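You operate a simulated robot arm through the tools that you are given. There is no shell and no other tool.

You run a simulated robot arm. Do the job below in one go: nothing can be reset, and whatever is moved stays where it is left.

TASK
Open the oat bin, scoop two loads into the short jar, stow the scoop, shut bin and jar.
Fine: oat scoop, back in its pot; spill nothing; other scoops, teal handles and the tall jar stay.

The check looks at the end state, three seconds after you hand in, the way a careful person would. Anything else that was tipped, shoved, dropped, spilled or broken makes it a failure.

THE ROBOT
A 7-joint arm with a two-finger parallel gripper, fixed in place. Base frame: the origin is at the foot of the arm, x ahead of it, y to its left, z up. Lengths are in cm, angles in rad, forces in N, time in s.
With the tool pointing down near the work surface it reaches from about 10 to 68 cm from the base axis. Its first joint turns from -2.897 to 2.897 rad. Payload 1.57 kg.
Tool frame: the origin (TCP) lies between the finger pads and is the grasp point; the fingertips stand 3 cm ahead of it; z points along the fingers, y is the line along which they close. Largest opening 11 cm; finger width 2.4, thickness 1.2; the body of the gripper, 4.8 by 11.2 cm, starts 7.8 cm behind the TCP.
Orientation is that of the tool frame in the base frame, as a unit quaternion [x, y, z, w]. With the fingers straight down and closing along the base's y, the tool's x points along the base's -x, its y along +y and its z along -z.

THE INTERFACE
- The arm moves only by the tool jog_arm. Its argument "motion" is a list of rows, each an object (a shift or turn left out is 0, a gripper value left out holds the last) with "turn": the turn, a rotation vector about the tool's x, y, z in units of 8 degrees (1.0 is 8 degrees), a list of three; "translation": the shift along the tool's x, y, z in units of 20 mm (1.0 is 20 mm), a list of three; "grip": the gripper command, from -1 (shut) to 1 (fully open), values between in proportion. In form: [{"turn": [rx, ry, rz], "translation": [x, y, z], "grip": grip}, ...]. A call has 1 to 20 rows; each row shifts and turns the commanded pose from where the row before left it, along the tool's axes as they then stand. A call with a number of a shift or a turn outside -1 to 1 is refused whole. Each row takes 0.2 s and may step no farther than 5 cm and 0.15 rad from the row before; otherwise, or with a gripper value out of range, the whole call is refused. Where a pose cannot be reached the arm comes as near as it can. A force on the tool above 90 N (or 10 N above the force at the start of the call, whichever is more), or a blocked arm, ends the call early, and 0.2 s more pass. Each finger travels about 4.5 cm/s and halts on what it meets, pressing with about 24 N; the grip force reading is that of the motor and also rises with nothing between the fingers. The clock runs only during rows and for 0.2 s after the last one: add rows that do not move to give the fingers time. The reply holds the time, the measured pose of the TCP, the force on the tool along the base axes, the opening and the grip force, in the units named above and with some noise, with the torque about the TCP (base axes, N m) and any sound that the robot's microphone picked up.
- Cameras (640 x 400 px; columns grow to the right, rows downward): "scene" is fixed at [5.1, -49.93, 141.88]; the picture's right is [0.63, -0.77, 0.00], its down [-0.56, -0.46, -0.69] and it looks along [0.53, 0.44, -0.72] (base axes); focal length 214 px, centre (320, 200). "wrist" rides on the gripper at [7, 1.6, -14.1] in the tool frame; the picture's right is [-0.23, 0.97, 0.00], its down [-0.86, -0.20, -0.48] and it looks along [-0.47, -0.11, 0.88] (tool axes); focal length 222 px, centre (320, 200). There is no depth. A picture from a camera that has moved, and an enlarged one, comes with that camera's place and axes in the base frame and with its lens.
- get_image(camera): a new picture of that camera. No time passes.
- slide_trunk(by): slides the trunk up (or, below 0, down) by that many cm; the arm rides with it, the base frame stays. It gives what a move gives, with no picture.
- close_up(camera, box): a new picture of the part [left, top, right, bottom] of that camera's present view, enlarged. No time passes.
- sign_off(): hands the job in; it is judged then, once.

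Nothing tells you positions but the pictures and the camera data. Unless the task says otherwise, let go and move clear before handing in.

The tools are called after "Request:" by a JSON object that holds its "api" and its "payload". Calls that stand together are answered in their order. jog_arm: Moves the arm, as the interface text tells. Its arguments: {"type":"object","properties":{"motion":{"type":"array","items":{"type":"object","properties":{"turn":{"type":"array","items":{"type":"number"}},"translation":{"type":"array","items":{"type":"number"}},"grip":{"type":"number"}}}}},"required":["motion"]} The other tools are called the same way: slide_trunk (by) slides the trunk up or down; get_image (camera) takes a picture; close_up (camera, box) takes an enlarged picture of a part of a camera's view; sign_off () hands the job in.

At the start:

```text
time_s: 0.0
ee_pos: [39.82, -7.37, 121.59]
tool_rot: [0.0, 1.0, 0.0, 0.0]
wrist_force: [-0.6, 0.3, 0.4]
moment: [0.0, 0.01, -0.01]
finger_gap: 11.02
grip_force: 0.1
trunk travel left (down, up): [-52.5, 6.5]
```

scene: 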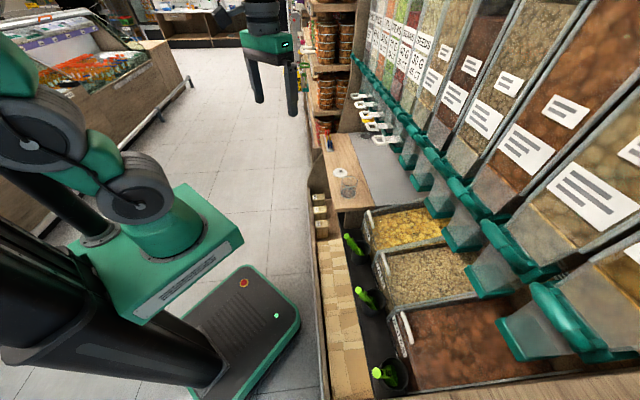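
wrist: 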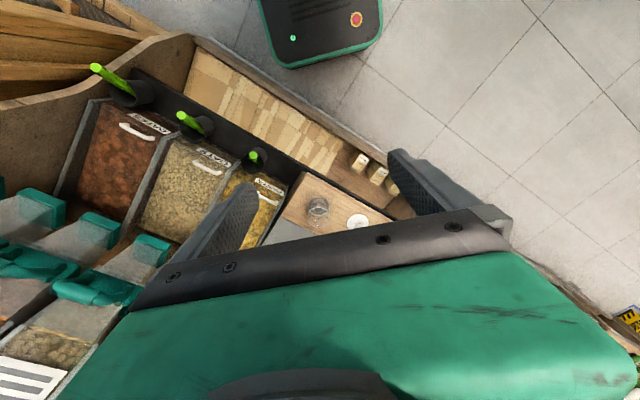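

I see three bins (brown, oat-coloured, yellow) with green-handled scoops in pots in front, and a wooden counter with jars beyond them. I'll enlarge the views first to read labels and find the jars.

Request:
{"api": "close_up", "payload": {"camera": "scene", "box": [300, 120, 460, 220]}}

Request:
{"api": "close_up", "payload": {"camera": "scene", "box": [310, 200, 550, 400]}}

Request:
{"api": "close_up", "payload": {"camera": "wrist", "box": [60, 50, 300, 200]}}

Request:
{"api": "close_up", "payload": {"camera": "wrist", "box": [240, 130, 440, 255]}}

```text
4.00 times, centred on (380, 170) of scene
camera zoom: at [5.1, -49.93, 141.88], right [0.63, -0.77, 0.0], down [-0.56, -0.46, -0.69], along [0.53, 0.44, -0.72], focal length 858 px, centre (80, 320)
```

zoom: 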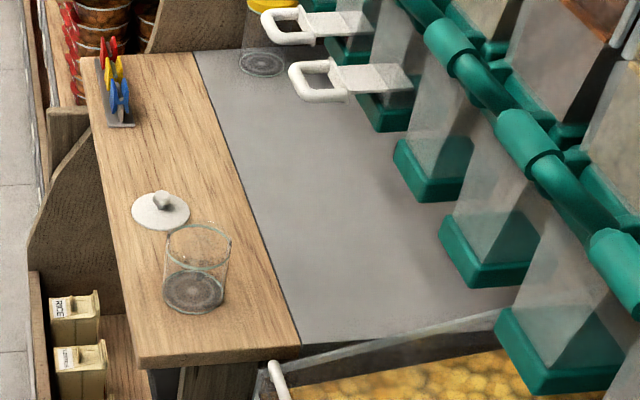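

```text
2.00 times, centred on (430, 300) of scene
camera zoom: at [5.1, -49.93, 141.88], right [0.63, -0.77, 0.0], down [-0.56, -0.46, -0.69], along [0.53, 0.44, -0.72], focal length 429 px, centre (100, 0)
```

zoom: 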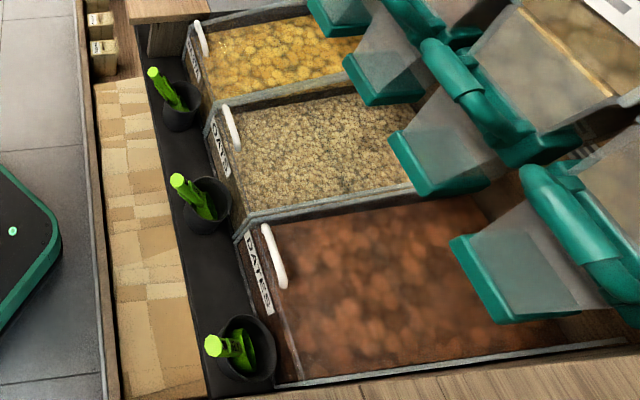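

```text
2.67 times, centred on (180, 125) of wrist
camera zoom: at [32.83, -5.67, 135.73], right [0.23, 0.97, 0.0], down [0.86, -0.2, 0.48], along [0.47, -0.11, -0.88], focal length 592 px, centre (693, 400)
```

zoom: 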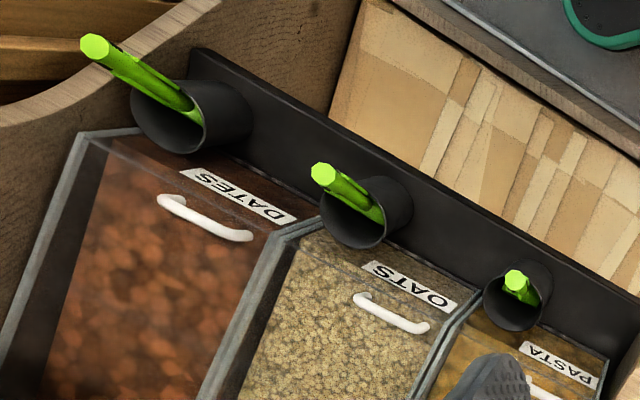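

```text
3.20 times, centred on (340, 192) of wrist
camera zoom: at [32.83, -5.67, 135.73], right [0.23, 0.97, 0.0], down [0.86, -0.2, 0.48], along [0.47, -0.11, -0.88], focal length 711 px, centre (256, 224)
```

zoom: 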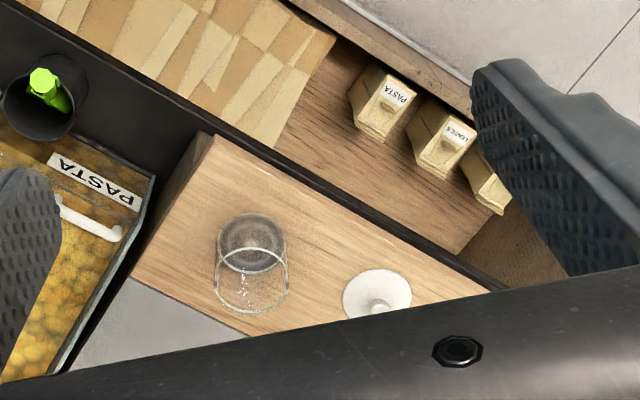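

The three bins run on a diagonal (about 49° to base x). The oat bin's lid handle is near (48,-44,71), the open short jar near (68,-14,72) and its lid near (78,-3,72). I'll swing the wrist camera over the oat bin for a better look.

Request:
{"api": "jog_arm", "payload": {"motion": [{"translation": [0.18, -1, 0.3]}, {"translation": [0.18, -1, 0.3]}, {"translation": [0.18, -1, 0.3]}, {"translation": [0.18, -1, 0.3]}, {"translation": [0.18, -1, 0.3]}, {"translation": [0.18, -1, 0.3]}, {"translation": [0.18, -1, 0.3]}, {"translation": [0.18, -1, 0.3]}, {"translation": [0.18, -1, 0.3]}, {"translation": [0.18, -1, 0.3]}, {"translation": [0.18, -1, 0.3]}, {"translation": [0.18, -1, 0.3]}, {"turn": [0, 0, 1]}, {"turn": [0, 0, 1]}, {"turn": [0, 0, 1]}, {"turn": [0, 0, 1]}, {"turn": [0, 0, 1]}, {"turn": [0, 0, 0.16]}]}}

Request:
{"api": "get_image", "payload": {"camera": "wrist"}}

Request:
{"api": "get_image", "payload": {"camera": "scene"}}

```text
time_s: 3.8
ee_pos: [35.48, -31.32, 114.39]
tool_rot: [0.353, 0.935, 0.0, 0.0]
wrist_force: [-0.8, -0.4, 0.2]
moment: [-0.04, 0.02, 0.06]
finger_gap: 11.01
grip_force: 0.1
trunk travel left (down, up): [-52.5, 6.5]
```

```text
taken
camera wrist: at [31.35, -25.47, 128.57], right [0.81, 0.58, 0.0], down [0.51, -0.72, 0.48], along [0.28, -0.39, -0.88], focal length 222 px, centre (320, 200)
```

wrist: 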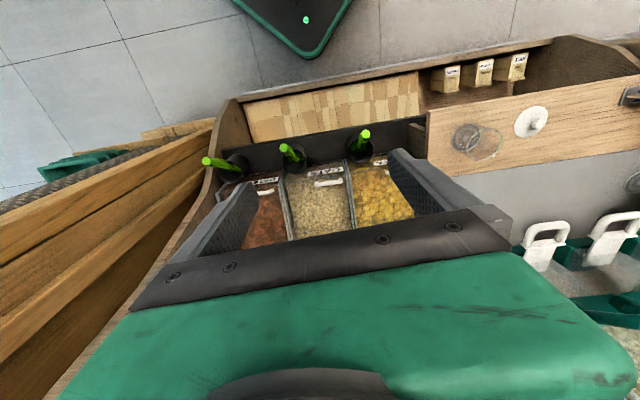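

```text
taken
```

scene: 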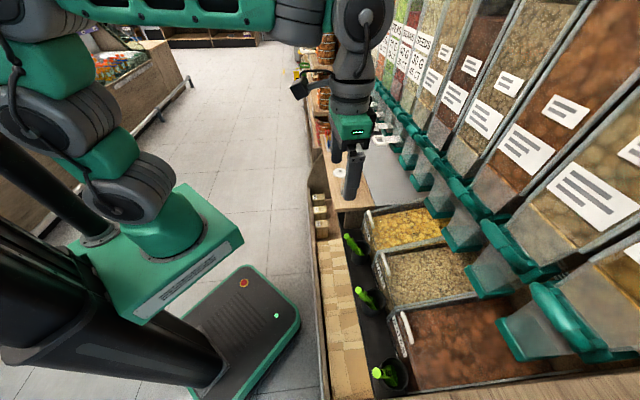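

The wrist camera now looks outward over the bins. I'll enlarge the bins and the jars in this view.

Request:
{"api": "close_up", "payload": {"camera": "wrist", "box": [200, 120, 440, 270]}}

Request:
{"api": "close_up", "payload": {"camera": "wrist", "box": [420, 30, 640, 280]}}

Request:
{"api": "close_up", "payload": {"camera": "scene", "box": [350, 220, 560, 350]}}

Request:
{"api": "close_up", "payload": {"camera": "scene", "box": [330, 70, 490, 170]}}

```text
2.67 times, centred on (320, 195) of wrist
camera zoom: at [31.35, -25.47, 128.57], right [0.81, 0.58, 0.0], down [0.51, -0.72, 0.48], along [0.28, -0.39, -0.88], focal length 592 px, centre (320, 213)
```

zoom: 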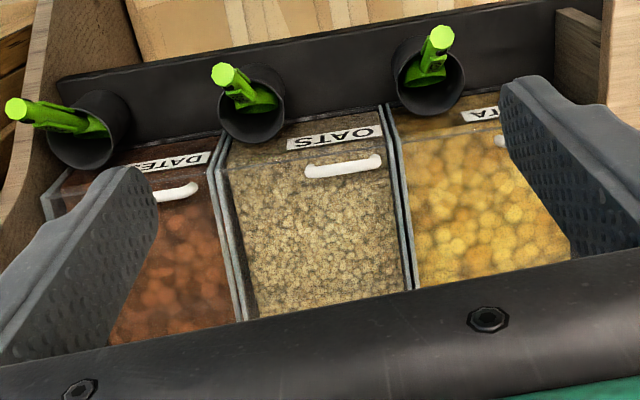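

```text
1.60 times, centred on (530, 155) of wrist
camera zoom: at [31.35, -25.47, 128.57], right [0.81, 0.58, 0.0], down [0.51, -0.72, 0.48], along [0.28, -0.39, -0.88], focal length 355 px, centre (-16, 272)
```

zoom: 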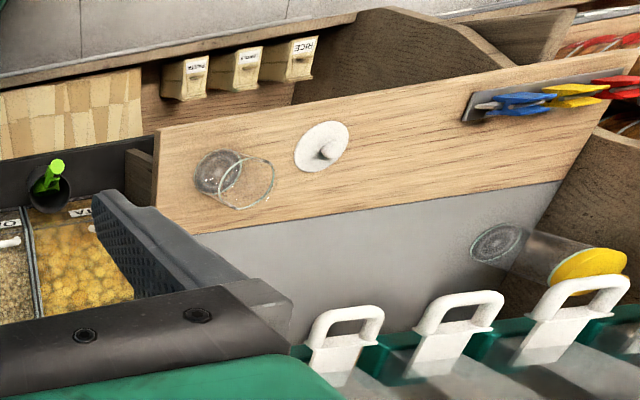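

```text
3.05 times, centred on (455, 285) of scene
camera zoom: at [5.1, -49.93, 141.88], right [0.63, -0.77, 0.0], down [-0.56, -0.46, -0.69], along [0.53, 0.44, -0.72], focal length 654 px, centre (-91, -59)
```

zoom: 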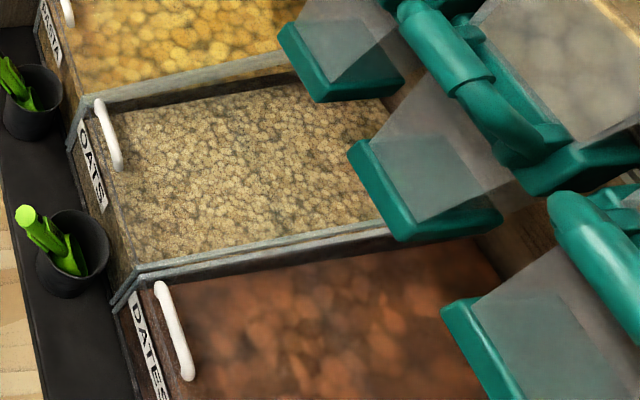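

```text
4.00 times, centred on (410, 120) of scene
camera zoom: at [5.1, -49.93, 141.88], right [0.63, -0.77, 0.0], down [-0.56, -0.46, -0.69], along [0.53, 0.44, -0.72], focal length 858 px, centre (-40, 520)
```

zoom: 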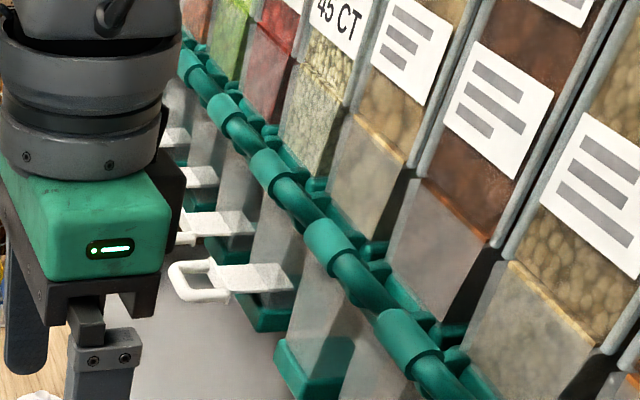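

The bins, pots, jar, and lid are confirmed, and the tall jar with the yellow lid stands at the back. I'll lower the trunk for better reach and take a closer look at how the oat lid opens.

Request:
{"api": "slide_trunk", "payload": {"by": -18}}

Request:
{"api": "get_image", "payload": {"camera": "wrist"}}

Request:
{"api": "get_image", "payload": {"camera": "scene"}}

```text
time_s: 5.8
ee_pos: [35.54, -31.24, 96.47]
tool_rot: [0.352, 0.936, -0.001, 0.001]
wrist_force: [0.6, -0.3, -0.1]
moment: [0.02, -0.01, -0.04]
finger_gap: 11.0
grip_force: 0.1
trunk travel left (down, up): [-34.5, 24.5]
```

```text
taken
camera wrist: at [31.34, -25.48, 110.58], right [0.81, 0.58, 0.0], down [0.51, -0.71, 0.48], along [0.28, -0.39, -0.88], focal length 222 px, centre (320, 200)
```

wrist: 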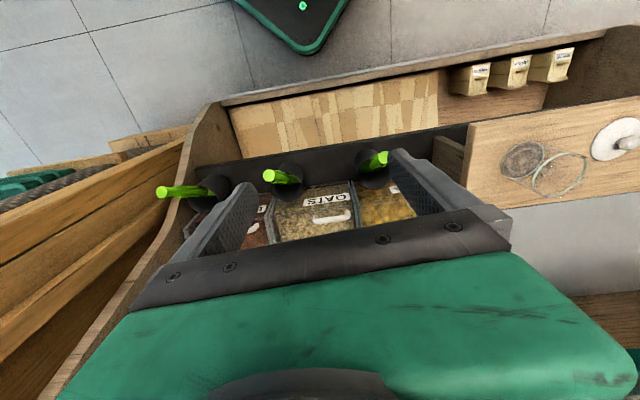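

```text
taken
```

scene: 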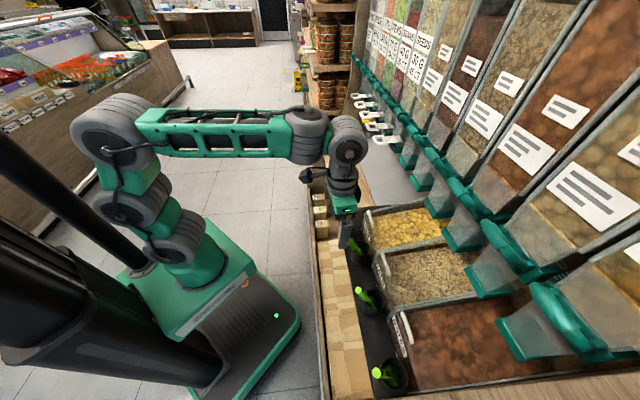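

I'll turn the gripper so its fingers close across the lid handle, and shift it so the camera sits right over the oat lid.

Request:
{"api": "jog_arm", "payload": {"motion": [{"turn": [0, 0, -1]}, {"turn": [0, 0, -1]}, {"turn": [0, 0, -1]}, {"turn": [0, 0, -1]}, {"turn": [0, 0, -1]}, {"turn": [0, 0, -1]}, {"turn": [0, 0, -1]}, {"turn": [0, 0, -1]}, {"turn": [0, 0, -1]}, {"turn": [0, 0, -1]}, {"turn": [0, 0, -1]}, {"translation": [-0.19, -0.92, 0]}, {"translation": [-0.19, -0.92, 0]}, {"translation": [-0.19, -0.92, 0]}, {"translation": [-0.19, -0.92, 0]}, {"translation": [-0.19, -0.92, 0]}, {"translation": [-0.19, -0.92, 0]}, {"translation": [-0.19, -0.92, 0]}, {"translation": [-0.19, -0.92, 0]}]}}

Request:
{"api": "get_image", "payload": {"camera": "wrist"}}

Request:
{"api": "close_up", "payload": {"camera": "wrist", "box": [120, 0, 440, 200]}}

```text
time_s: 9.9
ee_pos: [46.93, -38.22, 96.6]
tool_rot: [-0.39, 0.921, 0.011, -0.004]
wrist_force: [-58.7, 52.9, -0.1]
moment: [-6.58, -7.19, -2.06]
finger_gap: 10.98
grip_force: 0.1
trunk travel left (down, up): [-34.5, 24.5]
stopped in row 19: the force on the tool passed its limit at 98 N (the readings are from after the stop); the commanded pose is now the measured one
```

```text
taken
camera wrist: at [41.25, -42.43, 110.64], right [-0.54, 0.84, 0.02], down [0.75, 0.47, 0.47], along [0.39, 0.27, -0.88], focal length 222 px, centre (320, 200)
```

wrist: 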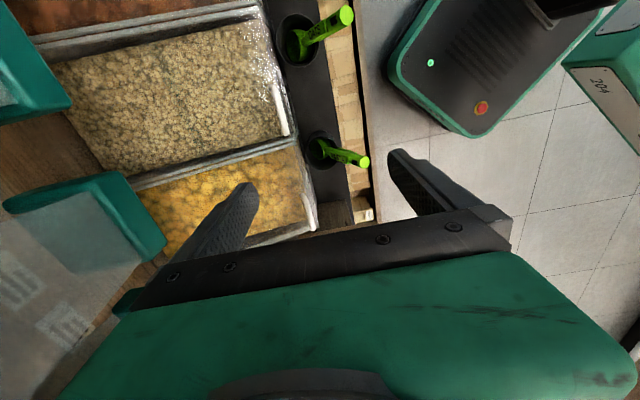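

```text
2.00 times, centred on (280, 100) of wrist
camera zoom: at [41.25, -42.43, 110.64], right [-0.54, 0.84, 0.02], down [0.75, 0.47, 0.47], along [0.39, 0.27, -0.88], focal length 444 px, centre (400, 400)
```

zoom: 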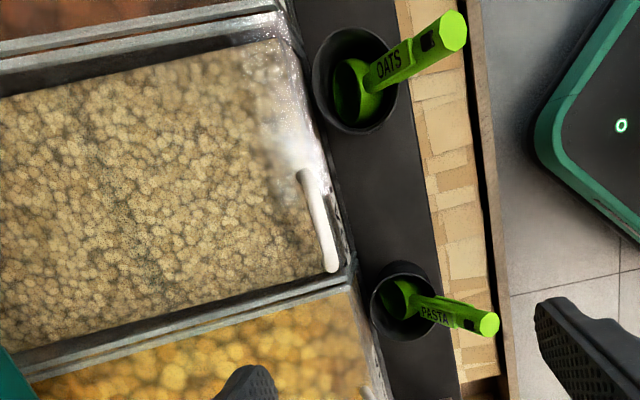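

The gripper met a teal dispenser on its outward side, so I'm backing straight off toward the robot and checking the dispenser.

Request:
{"api": "jog_arm", "payload": {"motion": [{"translation": [0, 0.5, 0]}, {"translation": [0, 1, 0]}, {"translation": [0, 1, 0]}]}}

Request:
{"api": "get_image", "payload": {"camera": "wrist"}}

Request:
{"api": "get_image", "payload": {"camera": "scene"}}

Request:
{"api": "close_up", "payload": {"camera": "scene", "box": [340, 100, 580, 300]}}

```text
time_s: 10.7
ee_pos: [43.91, -35.35, 95.94]
tool_rot: [-0.393, 0.919, 0.01, -0.004]
wrist_force: [-0.4, 0.2, 0.1]
moment: [-0.01, -0.02, 0.03]
finger_gap: 10.97
grip_force: 0.0
trunk travel left (down, up): [-34.5, 24.5]
```

```text
taken
camera wrist: at [38.3, -39.61, 110.12], right [-0.55, 0.84, 0.02], down [0.74, 0.47, 0.47], along [0.39, 0.28, -0.88], focal length 222 px, centre (320, 200)
```

wrist: 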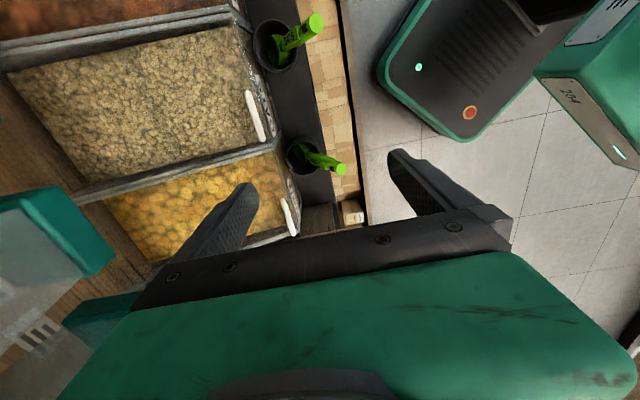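

```text
taken
```

scene: 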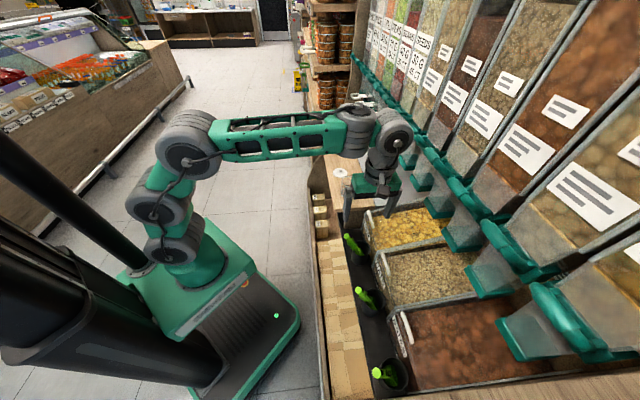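

```text
2.00 times, centred on (460, 200) of scene
camera zoom: at [5.1, -49.93, 141.88], right [0.63, -0.77, 0.0], down [-0.56, -0.46, -0.69], along [0.53, 0.44, -0.72], focal length 429 px, centre (40, 200)
```

zoom: 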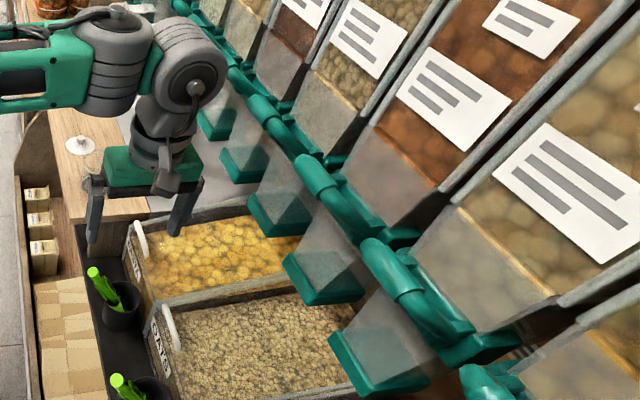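

The teal handles still look in line, so nothing seems to have moved. I'm enlarging both views to locate the chutes and handles before going near them again.

Request:
{"api": "close_up", "payload": {"camera": "wrist", "box": [0, 100, 240, 400]}}

Request:
{"api": "close_up", "payload": {"camera": "scene", "box": [380, 130, 540, 230]}}

Request:
{"api": "close_up", "payload": {"camera": "scene", "box": [440, 200, 640, 325]}}

Request:
{"api": "close_up", "payload": {"camera": "wrist", "box": [0, 0, 320, 200]}}

```text
1.33 times, centred on (120, 250) of wrist
camera zoom: at [38.3, -39.61, 110.12], right [-0.55, 0.84, 0.02], down [0.74, 0.47, 0.47], along [0.39, 0.28, -0.88], focal length 296 px, centre (587, 133)
```

zoom: 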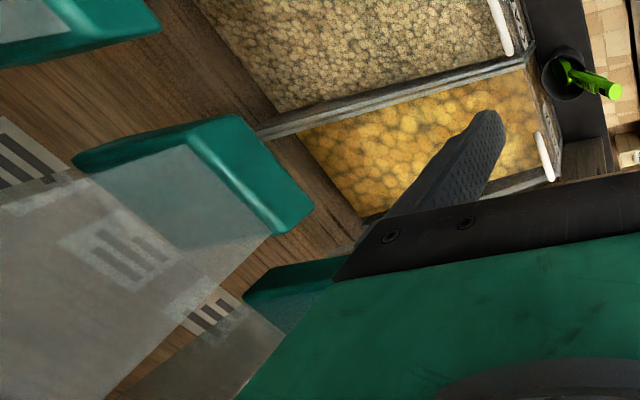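

```text
4.00 times, centred on (460, 180) of scene
camera zoom: at [5.1, -49.93, 141.88], right [0.63, -0.77, 0.0], down [-0.56, -0.46, -0.69], along [0.53, 0.44, -0.72], focal length 858 px, centre (-240, 280)
```

zoom: 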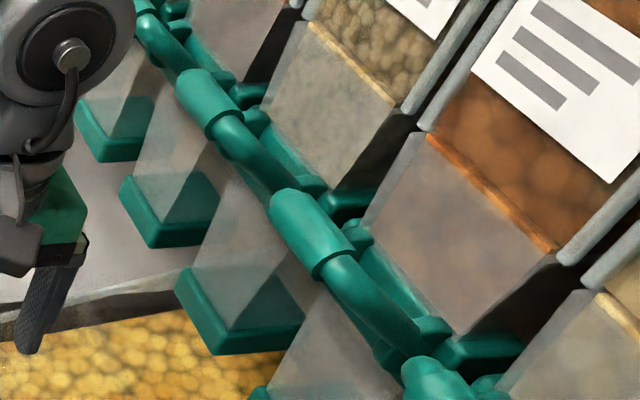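

```text
3.20 times, centred on (540, 262) of scene
camera zoom: at [5.1, -49.93, 141.88], right [0.63, -0.77, 0.0], down [-0.56, -0.46, -0.69], along [0.53, 0.44, -0.72], focal length 686 px, centre (-384, 0)
```

zoom: 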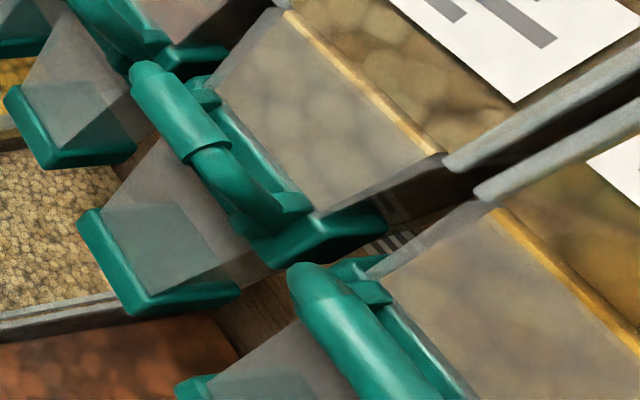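

```text
2.00 times, centred on (160, 100) of wrist
camera zoom: at [38.3, -39.61, 110.12], right [-0.55, 0.84, 0.02], down [0.74, 0.47, 0.47], along [0.39, 0.28, -0.88], focal length 444 px, centre (640, 400)
```

zoom: 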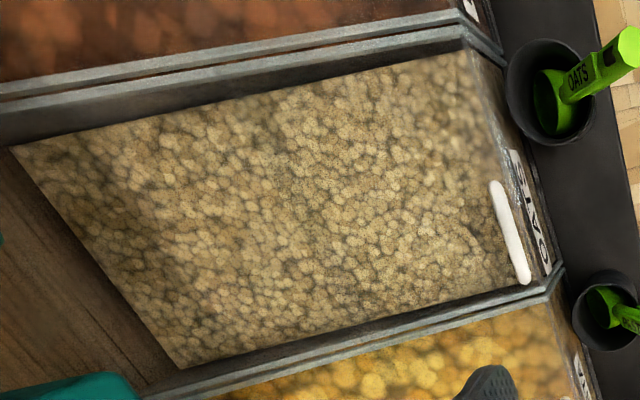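

The chute lips sit at about 73 cm depth and z≈96, with the handles further up near z≈110. I'll keep the gripper body low and leaning toward me. Next I tilt the fingers outward so the camera can look at the back of the oat lid.

Request:
{"api": "jog_arm", "payload": {"motion": [{"turn": [1, 0, 0]}, {"turn": [1, 0, 0]}, {"turn": [1, 0, 0]}, {"turn": [1, 0, 0]}, {"turn": [1, 0, 0], "translation": [0, 0.5, 0.5]}]}}

Request:
{"api": "get_image", "payload": {"camera": "wrist"}}

Request:
{"api": "close_up", "payload": {"camera": "wrist", "box": [120, 0, 440, 200]}}

```text
time_s: 11.9
ee_pos: [43.75, -35.11, 94.67]
tool_rot: [-0.37, 0.867, -0.305, 0.13]
wrist_force: [-0.1, 0.4, -0.8]
moment: [-0.02, 0.0, 0.01]
finger_gap: 10.99
grip_force: 0.1
trunk travel left (down, up): [-34.5, 24.5]
```

```text
taken
camera wrist: at [31.73, -33.2, 104.6], right [-0.39, 0.69, -0.61], down [0.49, 0.72, 0.5], along [0.78, -0.1, -0.62], focal length 222 px, centre (320, 200)
```

wrist: 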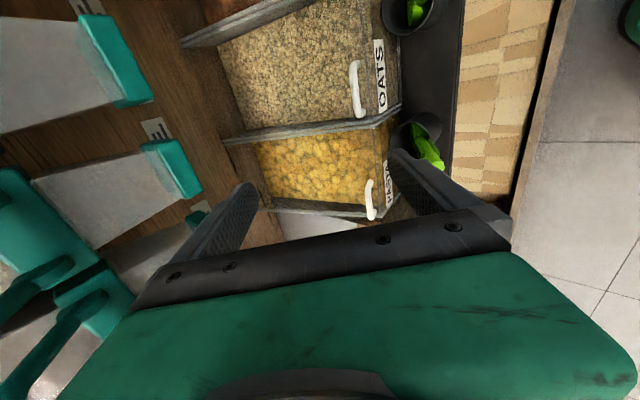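

```text
2.00 times, centred on (280, 100) of wrist
camera zoom: at [31.73, -33.2, 104.6], right [-0.39, 0.69, -0.61], down [0.49, 0.72, 0.5], along [0.78, -0.1, -0.62], focal length 444 px, centre (400, 400)
```

zoom: 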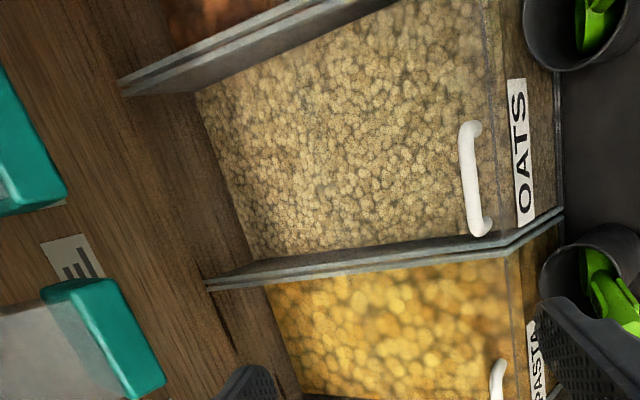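

The bin slopes up toward the wooden back wall. I'm zooming in on the lid's front and back edges to find the hinge line.

Request:
{"api": "close_up", "payload": {"camera": "wrist", "box": [320, 20, 420, 120]}}

Request:
{"api": "close_up", "payload": {"camera": "wrist", "box": [170, 0, 290, 150]}}

Request:
{"api": "close_up", "payload": {"camera": "scene", "box": [360, 230, 460, 310]}}

Request:
{"api": "close_up", "payload": {"camera": "scene", "box": [380, 280, 500, 390]}}

```text
4.00 times, centred on (370, 70) of wrist
camera zoom: at [31.73, -33.2, 104.6], right [-0.39, 0.69, -0.61], down [0.49, 0.72, 0.5], along [0.78, -0.1, -0.62], focal length 888 px, centre (120, 720)
```

zoom: 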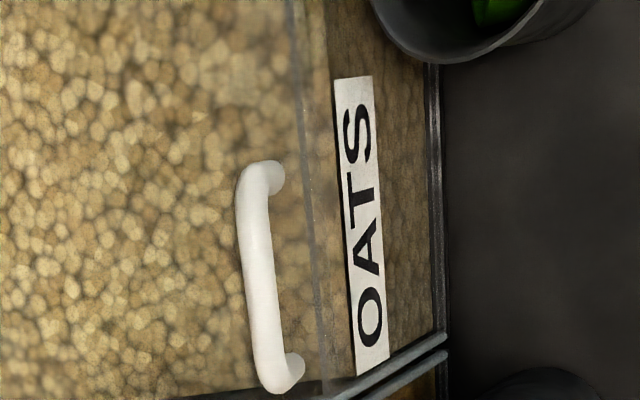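

```text
2.67 times, centred on (230, 75) of wrist
camera zoom: at [31.73, -33.2, 104.6], right [-0.39, 0.69, -0.61], down [0.49, 0.72, 0.5], along [0.78, -0.1, -0.62], focal length 592 px, centre (560, 533)
```

zoom: 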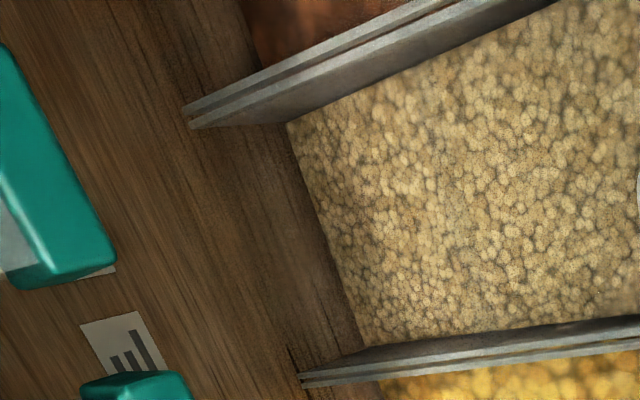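

```text
5.00 times, centred on (410, 270) of scene
camera zoom: at [5.1, -49.93, 141.88], right [0.63, -0.77, 0.0], down [-0.56, -0.46, -0.69], along [0.53, 0.44, -0.72], focal length 1072 px, centre (-130, -150)
```

zoom: 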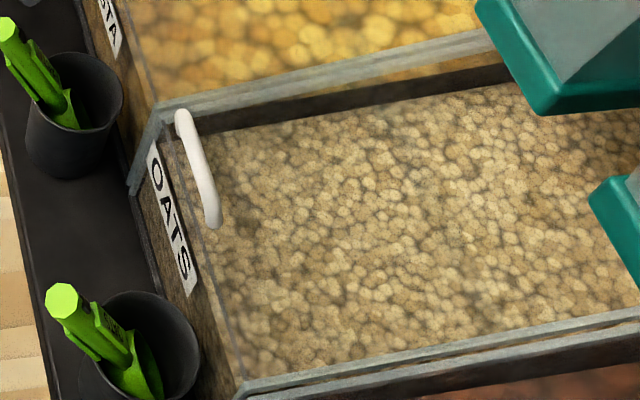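

```text
3.64 times, centred on (440, 335) of scene
camera zoom: at [5.1, -49.93, 141.88], right [0.63, -0.77, 0.0], down [-0.56, -0.46, -0.69], along [0.53, 0.44, -0.72], focal length 780 px, centre (-116, -291)
```

zoom: 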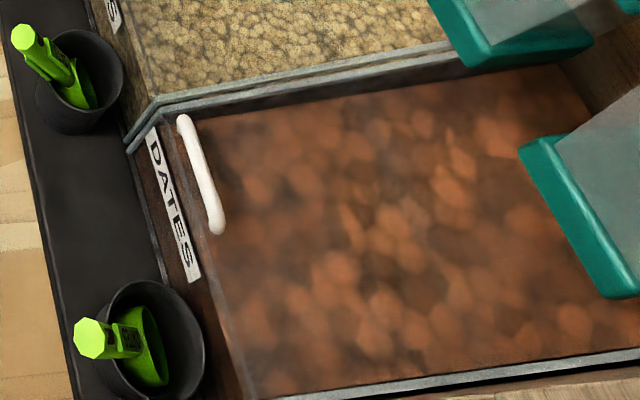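

The lid is a clear sheet rising about 14° toward the back, and its white pull bar is centred near (47.2,-45.0,72.3). I'm reducing the tilt, narrowing the gripper and moving to a pre-grasp above the bar.

Request:
{"api": "jog_arm", "payload": {"motion": [{"turn": [-1, 0, 0], "grip": -0.4}, {"turn": [-0.25, 0, 0]}, {"translation": [0.294, 0.169, 0.9]}, {"translation": [0.294, 0.169, 0.9]}, {"translation": [0.294, 0.169, 0.9]}, {"translation": [0.294, 0.169, 0.9]}, {"translation": [0.294, 0.169, 0.9]}, {"translation": [0.294, 0.169, 0.9]}, {"translation": [0.294, 0.169, 0.9]}, {"translation": [0.294, 0.169, 0.9]}, {}]}}

Request:
{"api": "get_image", "payload": {"camera": "wrist"}}

Request:
{"api": "get_image", "payload": {"camera": "scene"}}

Request:
{"api": "close_up", "payload": {"camera": "scene", "box": [320, 200, 480, 300]}}

```text
time_s: 14.3
ee_pos: [43.81, -41.9, 80.6]
tool_rot: [-0.38, 0.891, -0.228, 0.097]
wrist_force: [-0.2, -0.3, 0.1]
moment: [0.0, -0.03, 0.01]
finger_gap: 3.31
grip_force: 0.0
trunk travel left (down, up): [-34.5, 24.5]
```

```text
taken
camera wrist: at [33.06, -41.24, 92.2], right [-0.46, 0.75, -0.47], down [0.55, 0.66, 0.52], along [0.7, -0.02, -0.72], focal length 222 px, centre (320, 200)
```

wrist: 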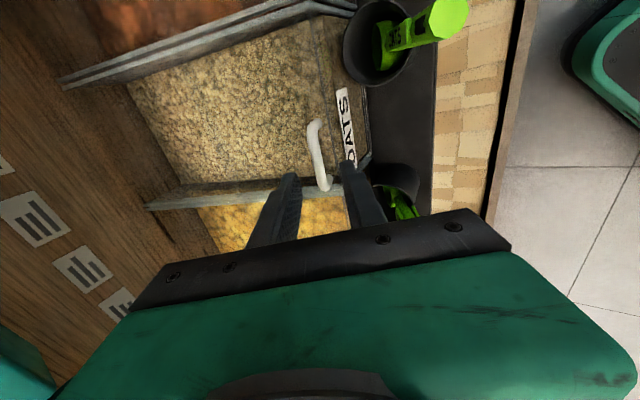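

```text
taken
```

scene: 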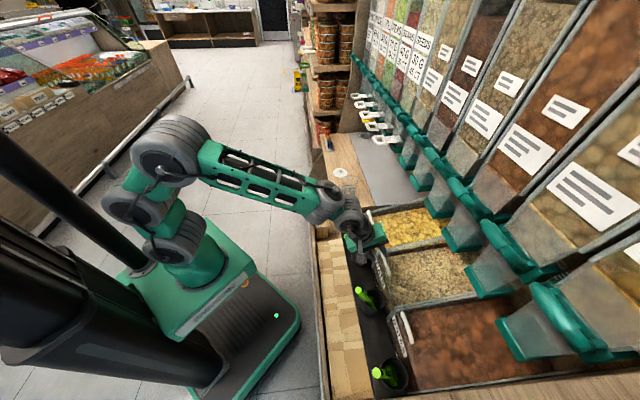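

```text
4.00 times, centred on (400, 250) of scene
camera zoom: at [5.1, -49.93, 141.88], right [0.63, -0.77, 0.0], down [-0.56, -0.46, -0.69], along [0.53, 0.44, -0.72], focal length 858 px, centre (0, 0)
```

zoom: 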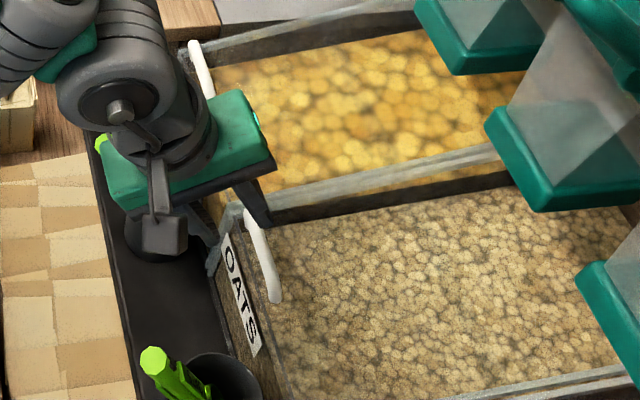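

The bar is dead ahead between the fingers and the pasta scoop is clear to the side. I'm advancing along the fingers and then closing on the bar.

Request:
{"api": "jog_arm", "payload": {"motion": [{"translation": [-0.03, -0.02, 0.98]}, {"translation": [-0.03, -0.02, 0.98]}, {"translation": [-0.03, -0.02, 0.98]}, {"translation": [-0.03, -0.02, 0.96]}, {}]}}

Request:
{"api": "get_image", "payload": {"camera": "wrist"}}

Request:
{"api": "close_up", "payload": {"camera": "wrist", "box": [260, 80, 420, 260]}}

Request:
{"api": "close_up", "payload": {"camera": "scene", "box": [340, 210, 440, 290]}}

```text
time_s: 15.5
ee_pos: [46.71, -44.3, 73.99]
tool_rot: [-0.38, 0.891, -0.227, 0.097]
wrist_force: [-0.2, -0.6, 0.1]
moment: [0.02, 0.02, -0.02]
finger_gap: 3.29
grip_force: 0.1
trunk travel left (down, up): [-34.5, 24.5]
```

```text
taken
camera wrist: at [36.02, -43.68, 85.48], right [-0.46, 0.75, -0.47], down [0.55, 0.66, 0.52], along [0.7, -0.02, -0.72], focal length 222 px, centre (320, 200)
```

wrist: 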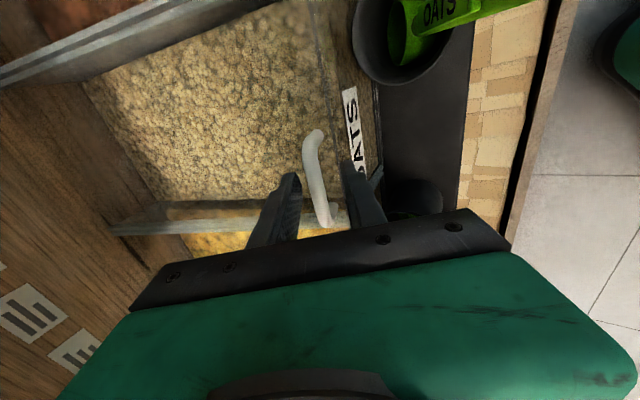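

```text
2.22 times, centred on (340, 170) of wrist
camera zoom: at [36.02, -43.68, 85.48], right [-0.46, 0.75, -0.47], down [0.55, 0.66, 0.52], along [0.7, -0.02, -0.72], focal length 494 px, centre (276, 267)
```

zoom: 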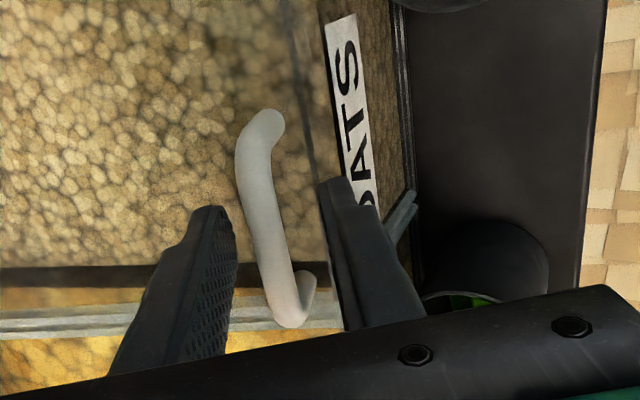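

```text
5.00 times, centred on (390, 250) of scene
camera zoom: at [5.1, -49.93, 141.88], right [0.63, -0.77, 0.0], down [-0.56, -0.46, -0.69], along [0.53, 0.44, -0.72], focal length 1072 px, centre (-30, -50)
```

zoom: 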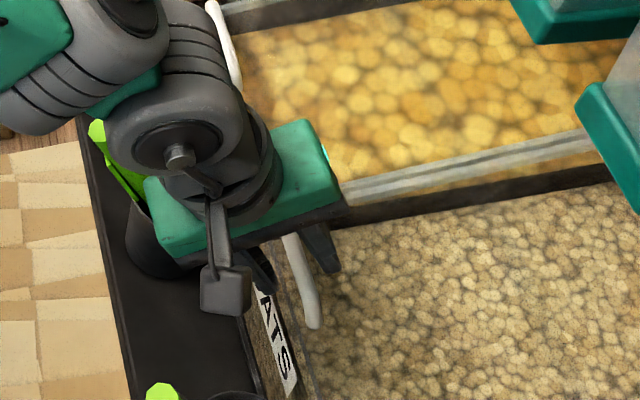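

The fingers straddle the bar, so I'm closing gently and watching the gap.

Request:
{"api": "jog_arm", "payload": {"motion": [{"grip": -1}, {"grip": -1}, {"grip": -1}, {"grip": -1}, {"grip": -1}]}}

Request:
{"api": "close_up", "payload": {"camera": "wrist", "box": [260, 80, 420, 260]}}

```text
time_s: 16.7
ee_pos: [46.81, -44.35, 74.0]
tool_rot: [-0.381, 0.89, -0.229, 0.099]
wrist_force: [13.8, -12.9, 6.0]
moment: [0.04, -0.46, -0.65]
finger_gap: 1.21
grip_force: 29.6
trunk travel left (down, up): [-34.5, 24.5]
```

```text
2.22 times, centred on (340, 170) of wrist
camera zoom: at [36.12, -43.78, 85.63], right [-0.46, 0.75, -0.47], down [0.55, 0.66, 0.51], along [0.7, -0.02, -0.72], focal length 494 px, centre (276, 267)
```

zoom: 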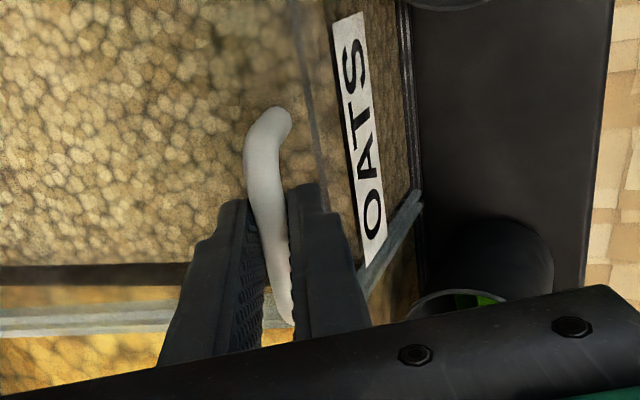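

I have the bar at a 1.2 cm gap. Now a small test lift perpendicular to the lid, watching the forces to learn how it opens.

Request:
{"api": "jog_arm", "payload": {"motion": [{"translation": [0, -0.13, -0.3]}, {"translation": [0, -0.13, -0.48]}, {}]}}

Request:
{"api": "close_up", "payload": {"camera": "wrist", "box": [160, 0, 420, 260]}}

Request:
{"api": "close_up", "payload": {"camera": "scene", "box": [360, 220, 480, 310]}}

```text
time_s: 17.5
ee_pos: [46.41, -44.04, 75.15]
tool_rot: [-0.38, 0.892, -0.224, 0.096]
wrist_force: [14.2, -15.8, -19.8]
moment: [-0.05, -0.31, -0.68]
finger_gap: 1.23
grip_force: 29.6
trunk travel left (down, up): [-34.5, 24.5]
```

```text
1.54 times, centred on (290, 130) of wrist
camera zoom: at [35.87, -43.52, 86.74], right [-0.46, 0.76, -0.46], down [0.56, 0.65, 0.52], along [0.69, -0.02, -0.72], focal length 342 px, centre (366, 308)
```

zoom: 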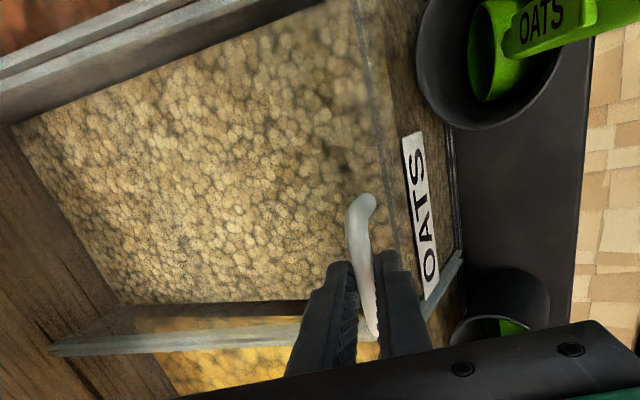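

```text
4.44 times, centred on (420, 265) of scene
camera zoom: at [5.1, -49.93, 141.88], right [0.63, -0.77, 0.0], down [-0.56, -0.46, -0.69], along [0.53, 0.44, -0.72], focal length 953 px, centre (-124, -89)
```

zoom: 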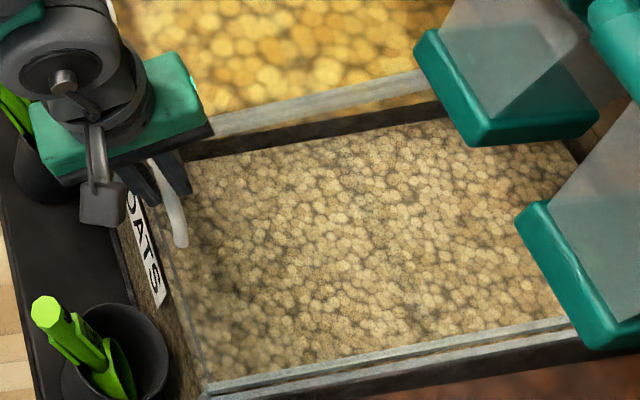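

The lid appears to follow with about 20 N of resistance. I'll continue lifting along the expected hinge arc in small steps.

Request:
{"api": "jog_arm", "payload": {"motion": [{"translation": [0, -0.18, -0.465]}, {"translation": [0, -0.19, -0.46]}, {"translation": [0, -0.2, -0.46]}, {}]}}

Request:
{"api": "get_image", "payload": {"camera": "wrist"}}

Request:
{"api": "close_up", "payload": {"camera": "scene", "box": [360, 220, 480, 310]}}

```text
time_s: 18.5
ee_pos: [46.23, -43.73, 78.57]
tool_rot: [-0.381, 0.891, -0.228, 0.097]
wrist_force: [-0.3, -0.2, -0.2]
moment: [-0.02, 0.01, 0.0]
finger_gap: 0.01
grip_force: 21.4
trunk travel left (down, up): [-34.5, 24.5]
```

```text
taken
camera wrist: at [35.63, -43.22, 90.17], right [-0.46, 0.75, -0.47], down [0.55, 0.66, 0.52], along [0.7, -0.02, -0.72], focal length 222 px, centre (320, 200)
```

wrist: 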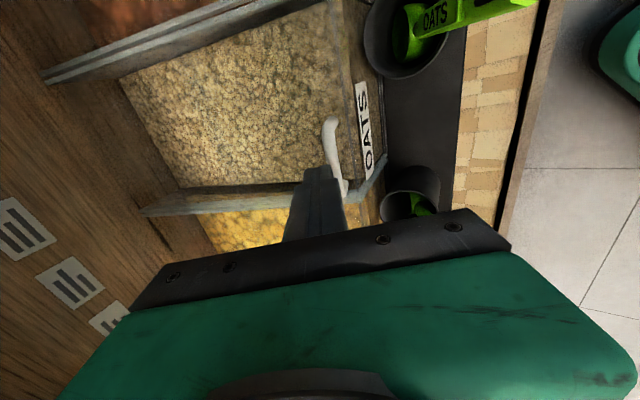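

```text
4.44 times, centred on (420, 265) of scene
camera zoom: at [5.1, -49.93, 141.88], right [0.63, -0.77, 0.0], down [-0.56, -0.46, -0.69], along [0.53, 0.44, -0.72], focal length 953 px, centre (-124, -89)
```

zoom: 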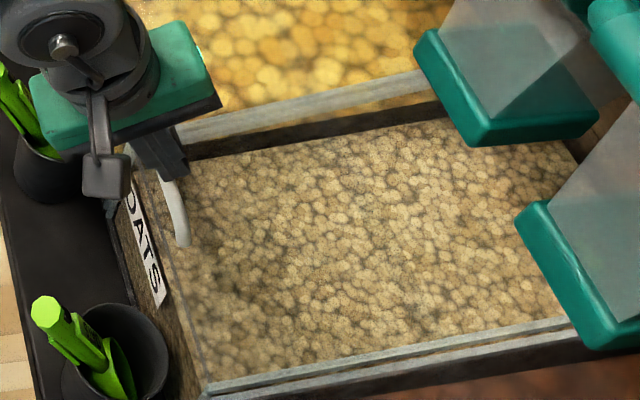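

The fingers slipped off, so the lid needs more force than a pad pinch gives. I'll regrasp at a steeper outward tilt so one finger hooks under the bar, passing between the two pots.

Request:
{"api": "jog_arm", "payload": {"motion": [{"grip": -0.6}, {"turn": [1, 0, 0]}, {"turn": [1, 0, 0]}, {"turn": [1, 0, 0]}, {"turn": [0.25, 0, 0]}, {"translation": [-0.17, 0.49, -0.17]}, {"translation": [-0.17, 0.49, -0.17]}, {"translation": [-0.17, 0.49, -0.17]}, {"translation": [-0.17, 0.49, -0.17]}, {}]}}

Request:
{"api": "get_image", "payload": {"camera": "wrist"}}

Request:
{"api": "close_up", "payload": {"camera": "wrist", "box": [240, 20, 440, 260]}}

Request:
{"api": "close_up", "payload": {"camera": "scene", "box": [340, 200, 460, 290]}}

```text
time_s: 20.7
ee_pos: [44.83, -40.48, 76.01]
tool_rot: [-0.349, 0.817, -0.423, 0.18]
wrist_force: [1.0, -1.5, -0.5]
moment: [0.0, 0.05, -0.02]
finger_gap: 2.18
grip_force: 0.0
trunk travel left (down, up): [-34.5, 24.5]
```

```text
taken
camera wrist: at [31.06, -36.93, 82.94], right [-0.25, 0.55, -0.79], down [0.39, 0.81, 0.44], along [0.89, -0.2, -0.42], focal length 222 px, centre (320, 200)
```

wrist: 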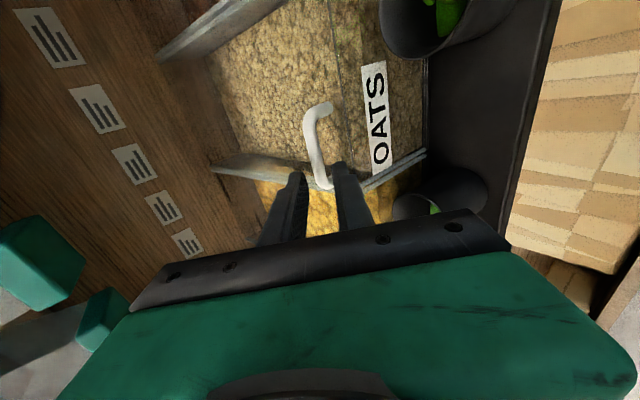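

```text
1.67 times, centred on (340, 140) of wrist
camera zoom: at [31.06, -36.93, 82.94], right [-0.25, 0.55, -0.79], down [0.39, 0.81, 0.44], along [0.89, -0.2, -0.42], focal length 370 px, centre (287, 300)
```

zoom: 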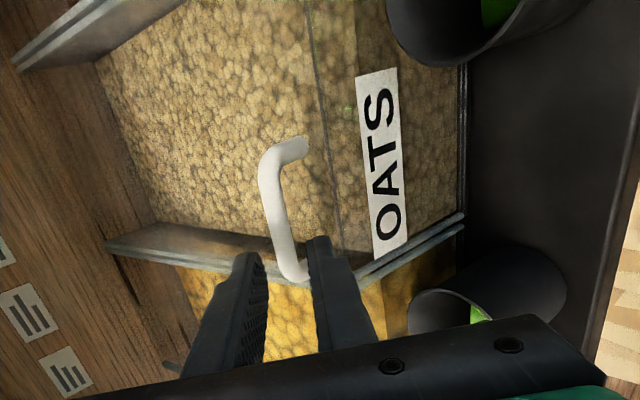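

```text
4.44 times, centred on (400, 245) of scene
camera zoom: at [5.1, -49.93, 141.88], right [0.63, -0.77, 0.0], down [-0.56, -0.46, -0.69], along [0.53, 0.44, -0.72], focal length 953 px, centre (-36, 0)
```

zoom: 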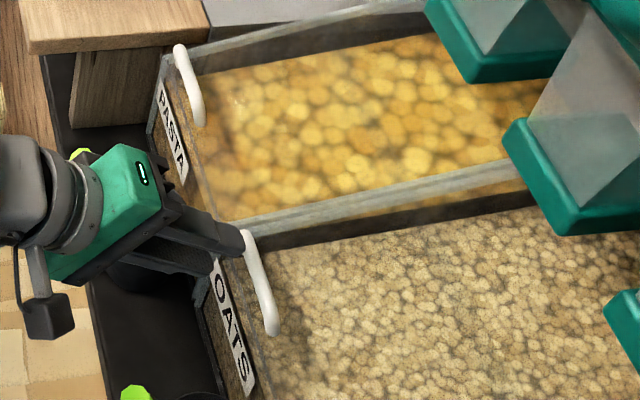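

The fingers are lined up either side of the bar. I'm advancing 5 cm along the fingers in small steps.

Request:
{"api": "jog_arm", "payload": {"motion": [{"translation": [0, 0, 0.65]}, {"translation": [0, 0, 0.65]}, {"translation": [0, 0, 0.65]}, {"translation": [0, 0, 0.4]}, {}]}}

Request:
{"api": "close_up", "payload": {"camera": "wrist", "box": [240, 20, 440, 260]}}

Request:
{"api": "close_up", "payload": {"camera": "scene", "box": [340, 200, 460, 290]}}

```text
time_s: 21.9
ee_pos: [47.65, -43.29, 73.51]
tool_rot: [-0.349, 0.817, -0.422, 0.181]
wrist_force: [-0.1, -0.3, 0.1]
moment: [0.0, 0.01, 0.02]
finger_gap: 2.23
grip_force: 0.1
trunk travel left (down, up): [-34.5, 24.5]
```

```text
1.67 times, centred on (340, 140) of wrist
camera zoom: at [33.89, -39.73, 80.27], right [-0.25, 0.55, -0.79], down [0.39, 0.81, 0.44], along [0.89, -0.2, -0.42], focal length 370 px, centre (287, 300)
```

zoom: 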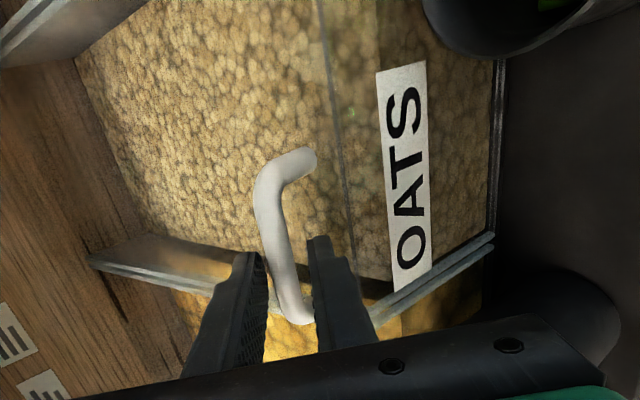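

```text
4.44 times, centred on (400, 245) of scene
camera zoom: at [5.1, -49.93, 141.88], right [0.63, -0.77, 0.0], down [-0.56, -0.46, -0.69], along [0.53, 0.44, -0.72], focal length 953 px, centre (-36, 0)
```

zoom: 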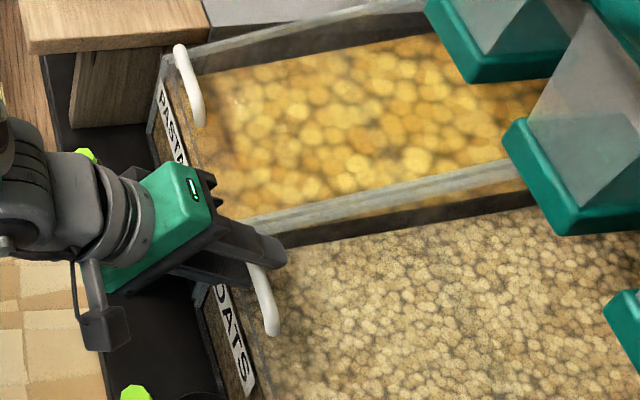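

The bar sits between the pads near its straight part. I'll nudge slightly toward the middle of the bar, go a bit deeper and close.

Request:
{"api": "jog_arm", "payload": {"motion": [{"translation": [0.25, 0, 0.15]}, {"grip": -1}, {"grip": -1}, {"grip": -1}, {"grip": -1}]}}

Request:
{"api": "close_up", "payload": {"camera": "wrist", "box": [240, 20, 440, 260]}}

```text
time_s: 23.1
ee_pos: [47.43, -43.82, 73.25]
tool_rot: [-0.349, 0.817, -0.422, 0.18]
wrist_force: [-1.5, -2.2, 3.3]
moment: [0.34, -0.37, -0.54]
finger_gap: 1.21
grip_force: 29.1
trunk travel left (down, up): [-34.5, 24.5]
```

```text
1.67 times, centred on (340, 140) of wrist
camera zoom: at [33.65, -40.22, 80.15], right [-0.25, 0.55, -0.79], down [0.39, 0.81, 0.44], along [0.89, -0.2, -0.42], focal length 370 px, centre (287, 300)
```

zoom: 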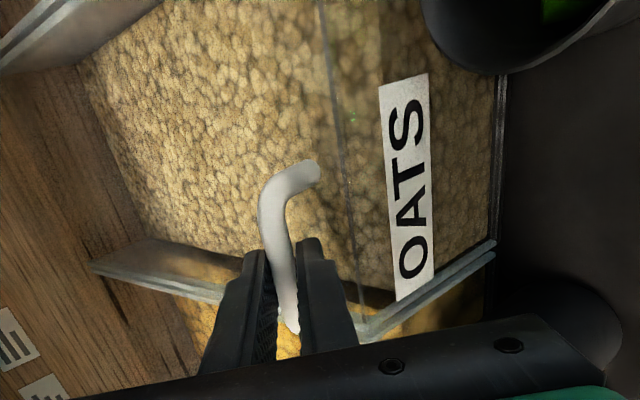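

The grip is solid with little side load. Now a test lift of about 1 cm.

Request:
{"api": "jog_arm", "payload": {"motion": [{"translation": [0, -0.18, -0.175]}, {"translation": [0, -0.18, -0.175]}, {}]}}

Request:
{"api": "close_up", "payload": {"camera": "wrist", "box": [240, 20, 440, 260]}}

```text
time_s: 23.9
ee_pos: [47.27, -43.45, 73.52]
tool_rot: [-0.35, 0.82, -0.416, 0.178]
wrist_force: [3.3, -8.1, -35.7]
moment: [0.64, -0.27, -0.36]
finger_gap: 1.24
grip_force: 29.8
trunk travel left (down, up): [-34.5, 24.5]
```

```text
1.67 times, centred on (340, 140) of wrist
camera zoom: at [33.53, -40.04, 80.54], right [-0.26, 0.56, -0.79], down [0.4, 0.8, 0.44], along [0.88, -0.2, -0.43], focal length 370 px, centre (287, 300)
```

zoom: 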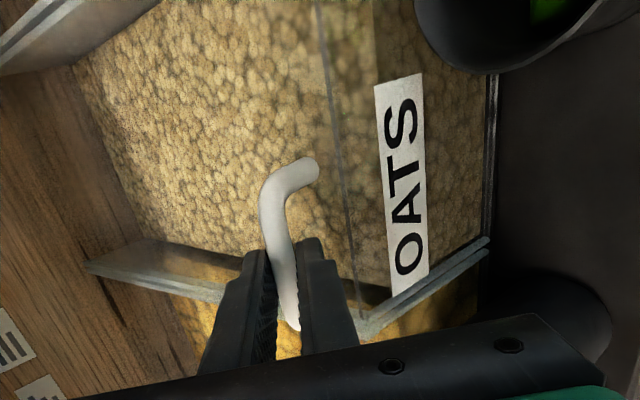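

Lifting is stiff: 36 N for almost no motion. I'll undo that small lift and test pushing the lid backward along its slope.

Request:
{"api": "jog_arm", "payload": {"motion": [{"translation": [0, 0.18, 0.175]}, {"translation": [0, 0.12, 0.12]}, {}, {"translation": [0, -0.19, 0.16]}, {"translation": [0, -0.19, 0.16]}, {}]}}

Request:
{"api": "close_up", "payload": {"camera": "wrist", "box": [240, 20, 440, 260]}}

```text
time_s: 25.3
ee_pos: [48.18, -44.43, 73.97]
tool_rot: [-0.349, 0.815, -0.424, 0.182]
wrist_force: [-2.9, -2.9, 4.2]
moment: [0.38, -0.47, -0.43]
finger_gap: 1.21
grip_force: 29.3
trunk travel left (down, up): [-34.5, 24.5]
```

```text
1.67 times, centred on (340, 140) of wrist
camera zoom: at [34.4, -40.9, 80.72], right [-0.25, 0.55, -0.8], down [0.39, 0.81, 0.44], along [0.89, -0.2, -0.42], focal length 370 px, centre (287, 300)
```

zoom: 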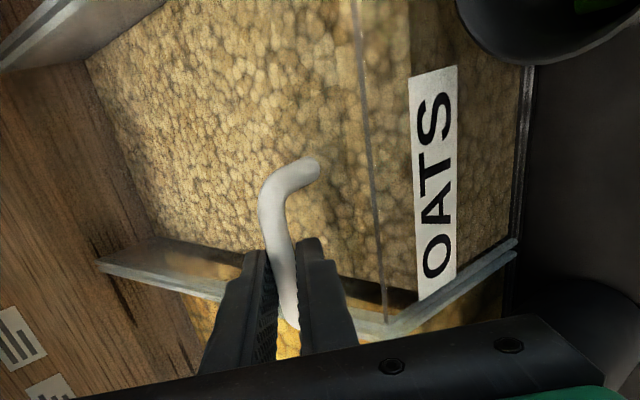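

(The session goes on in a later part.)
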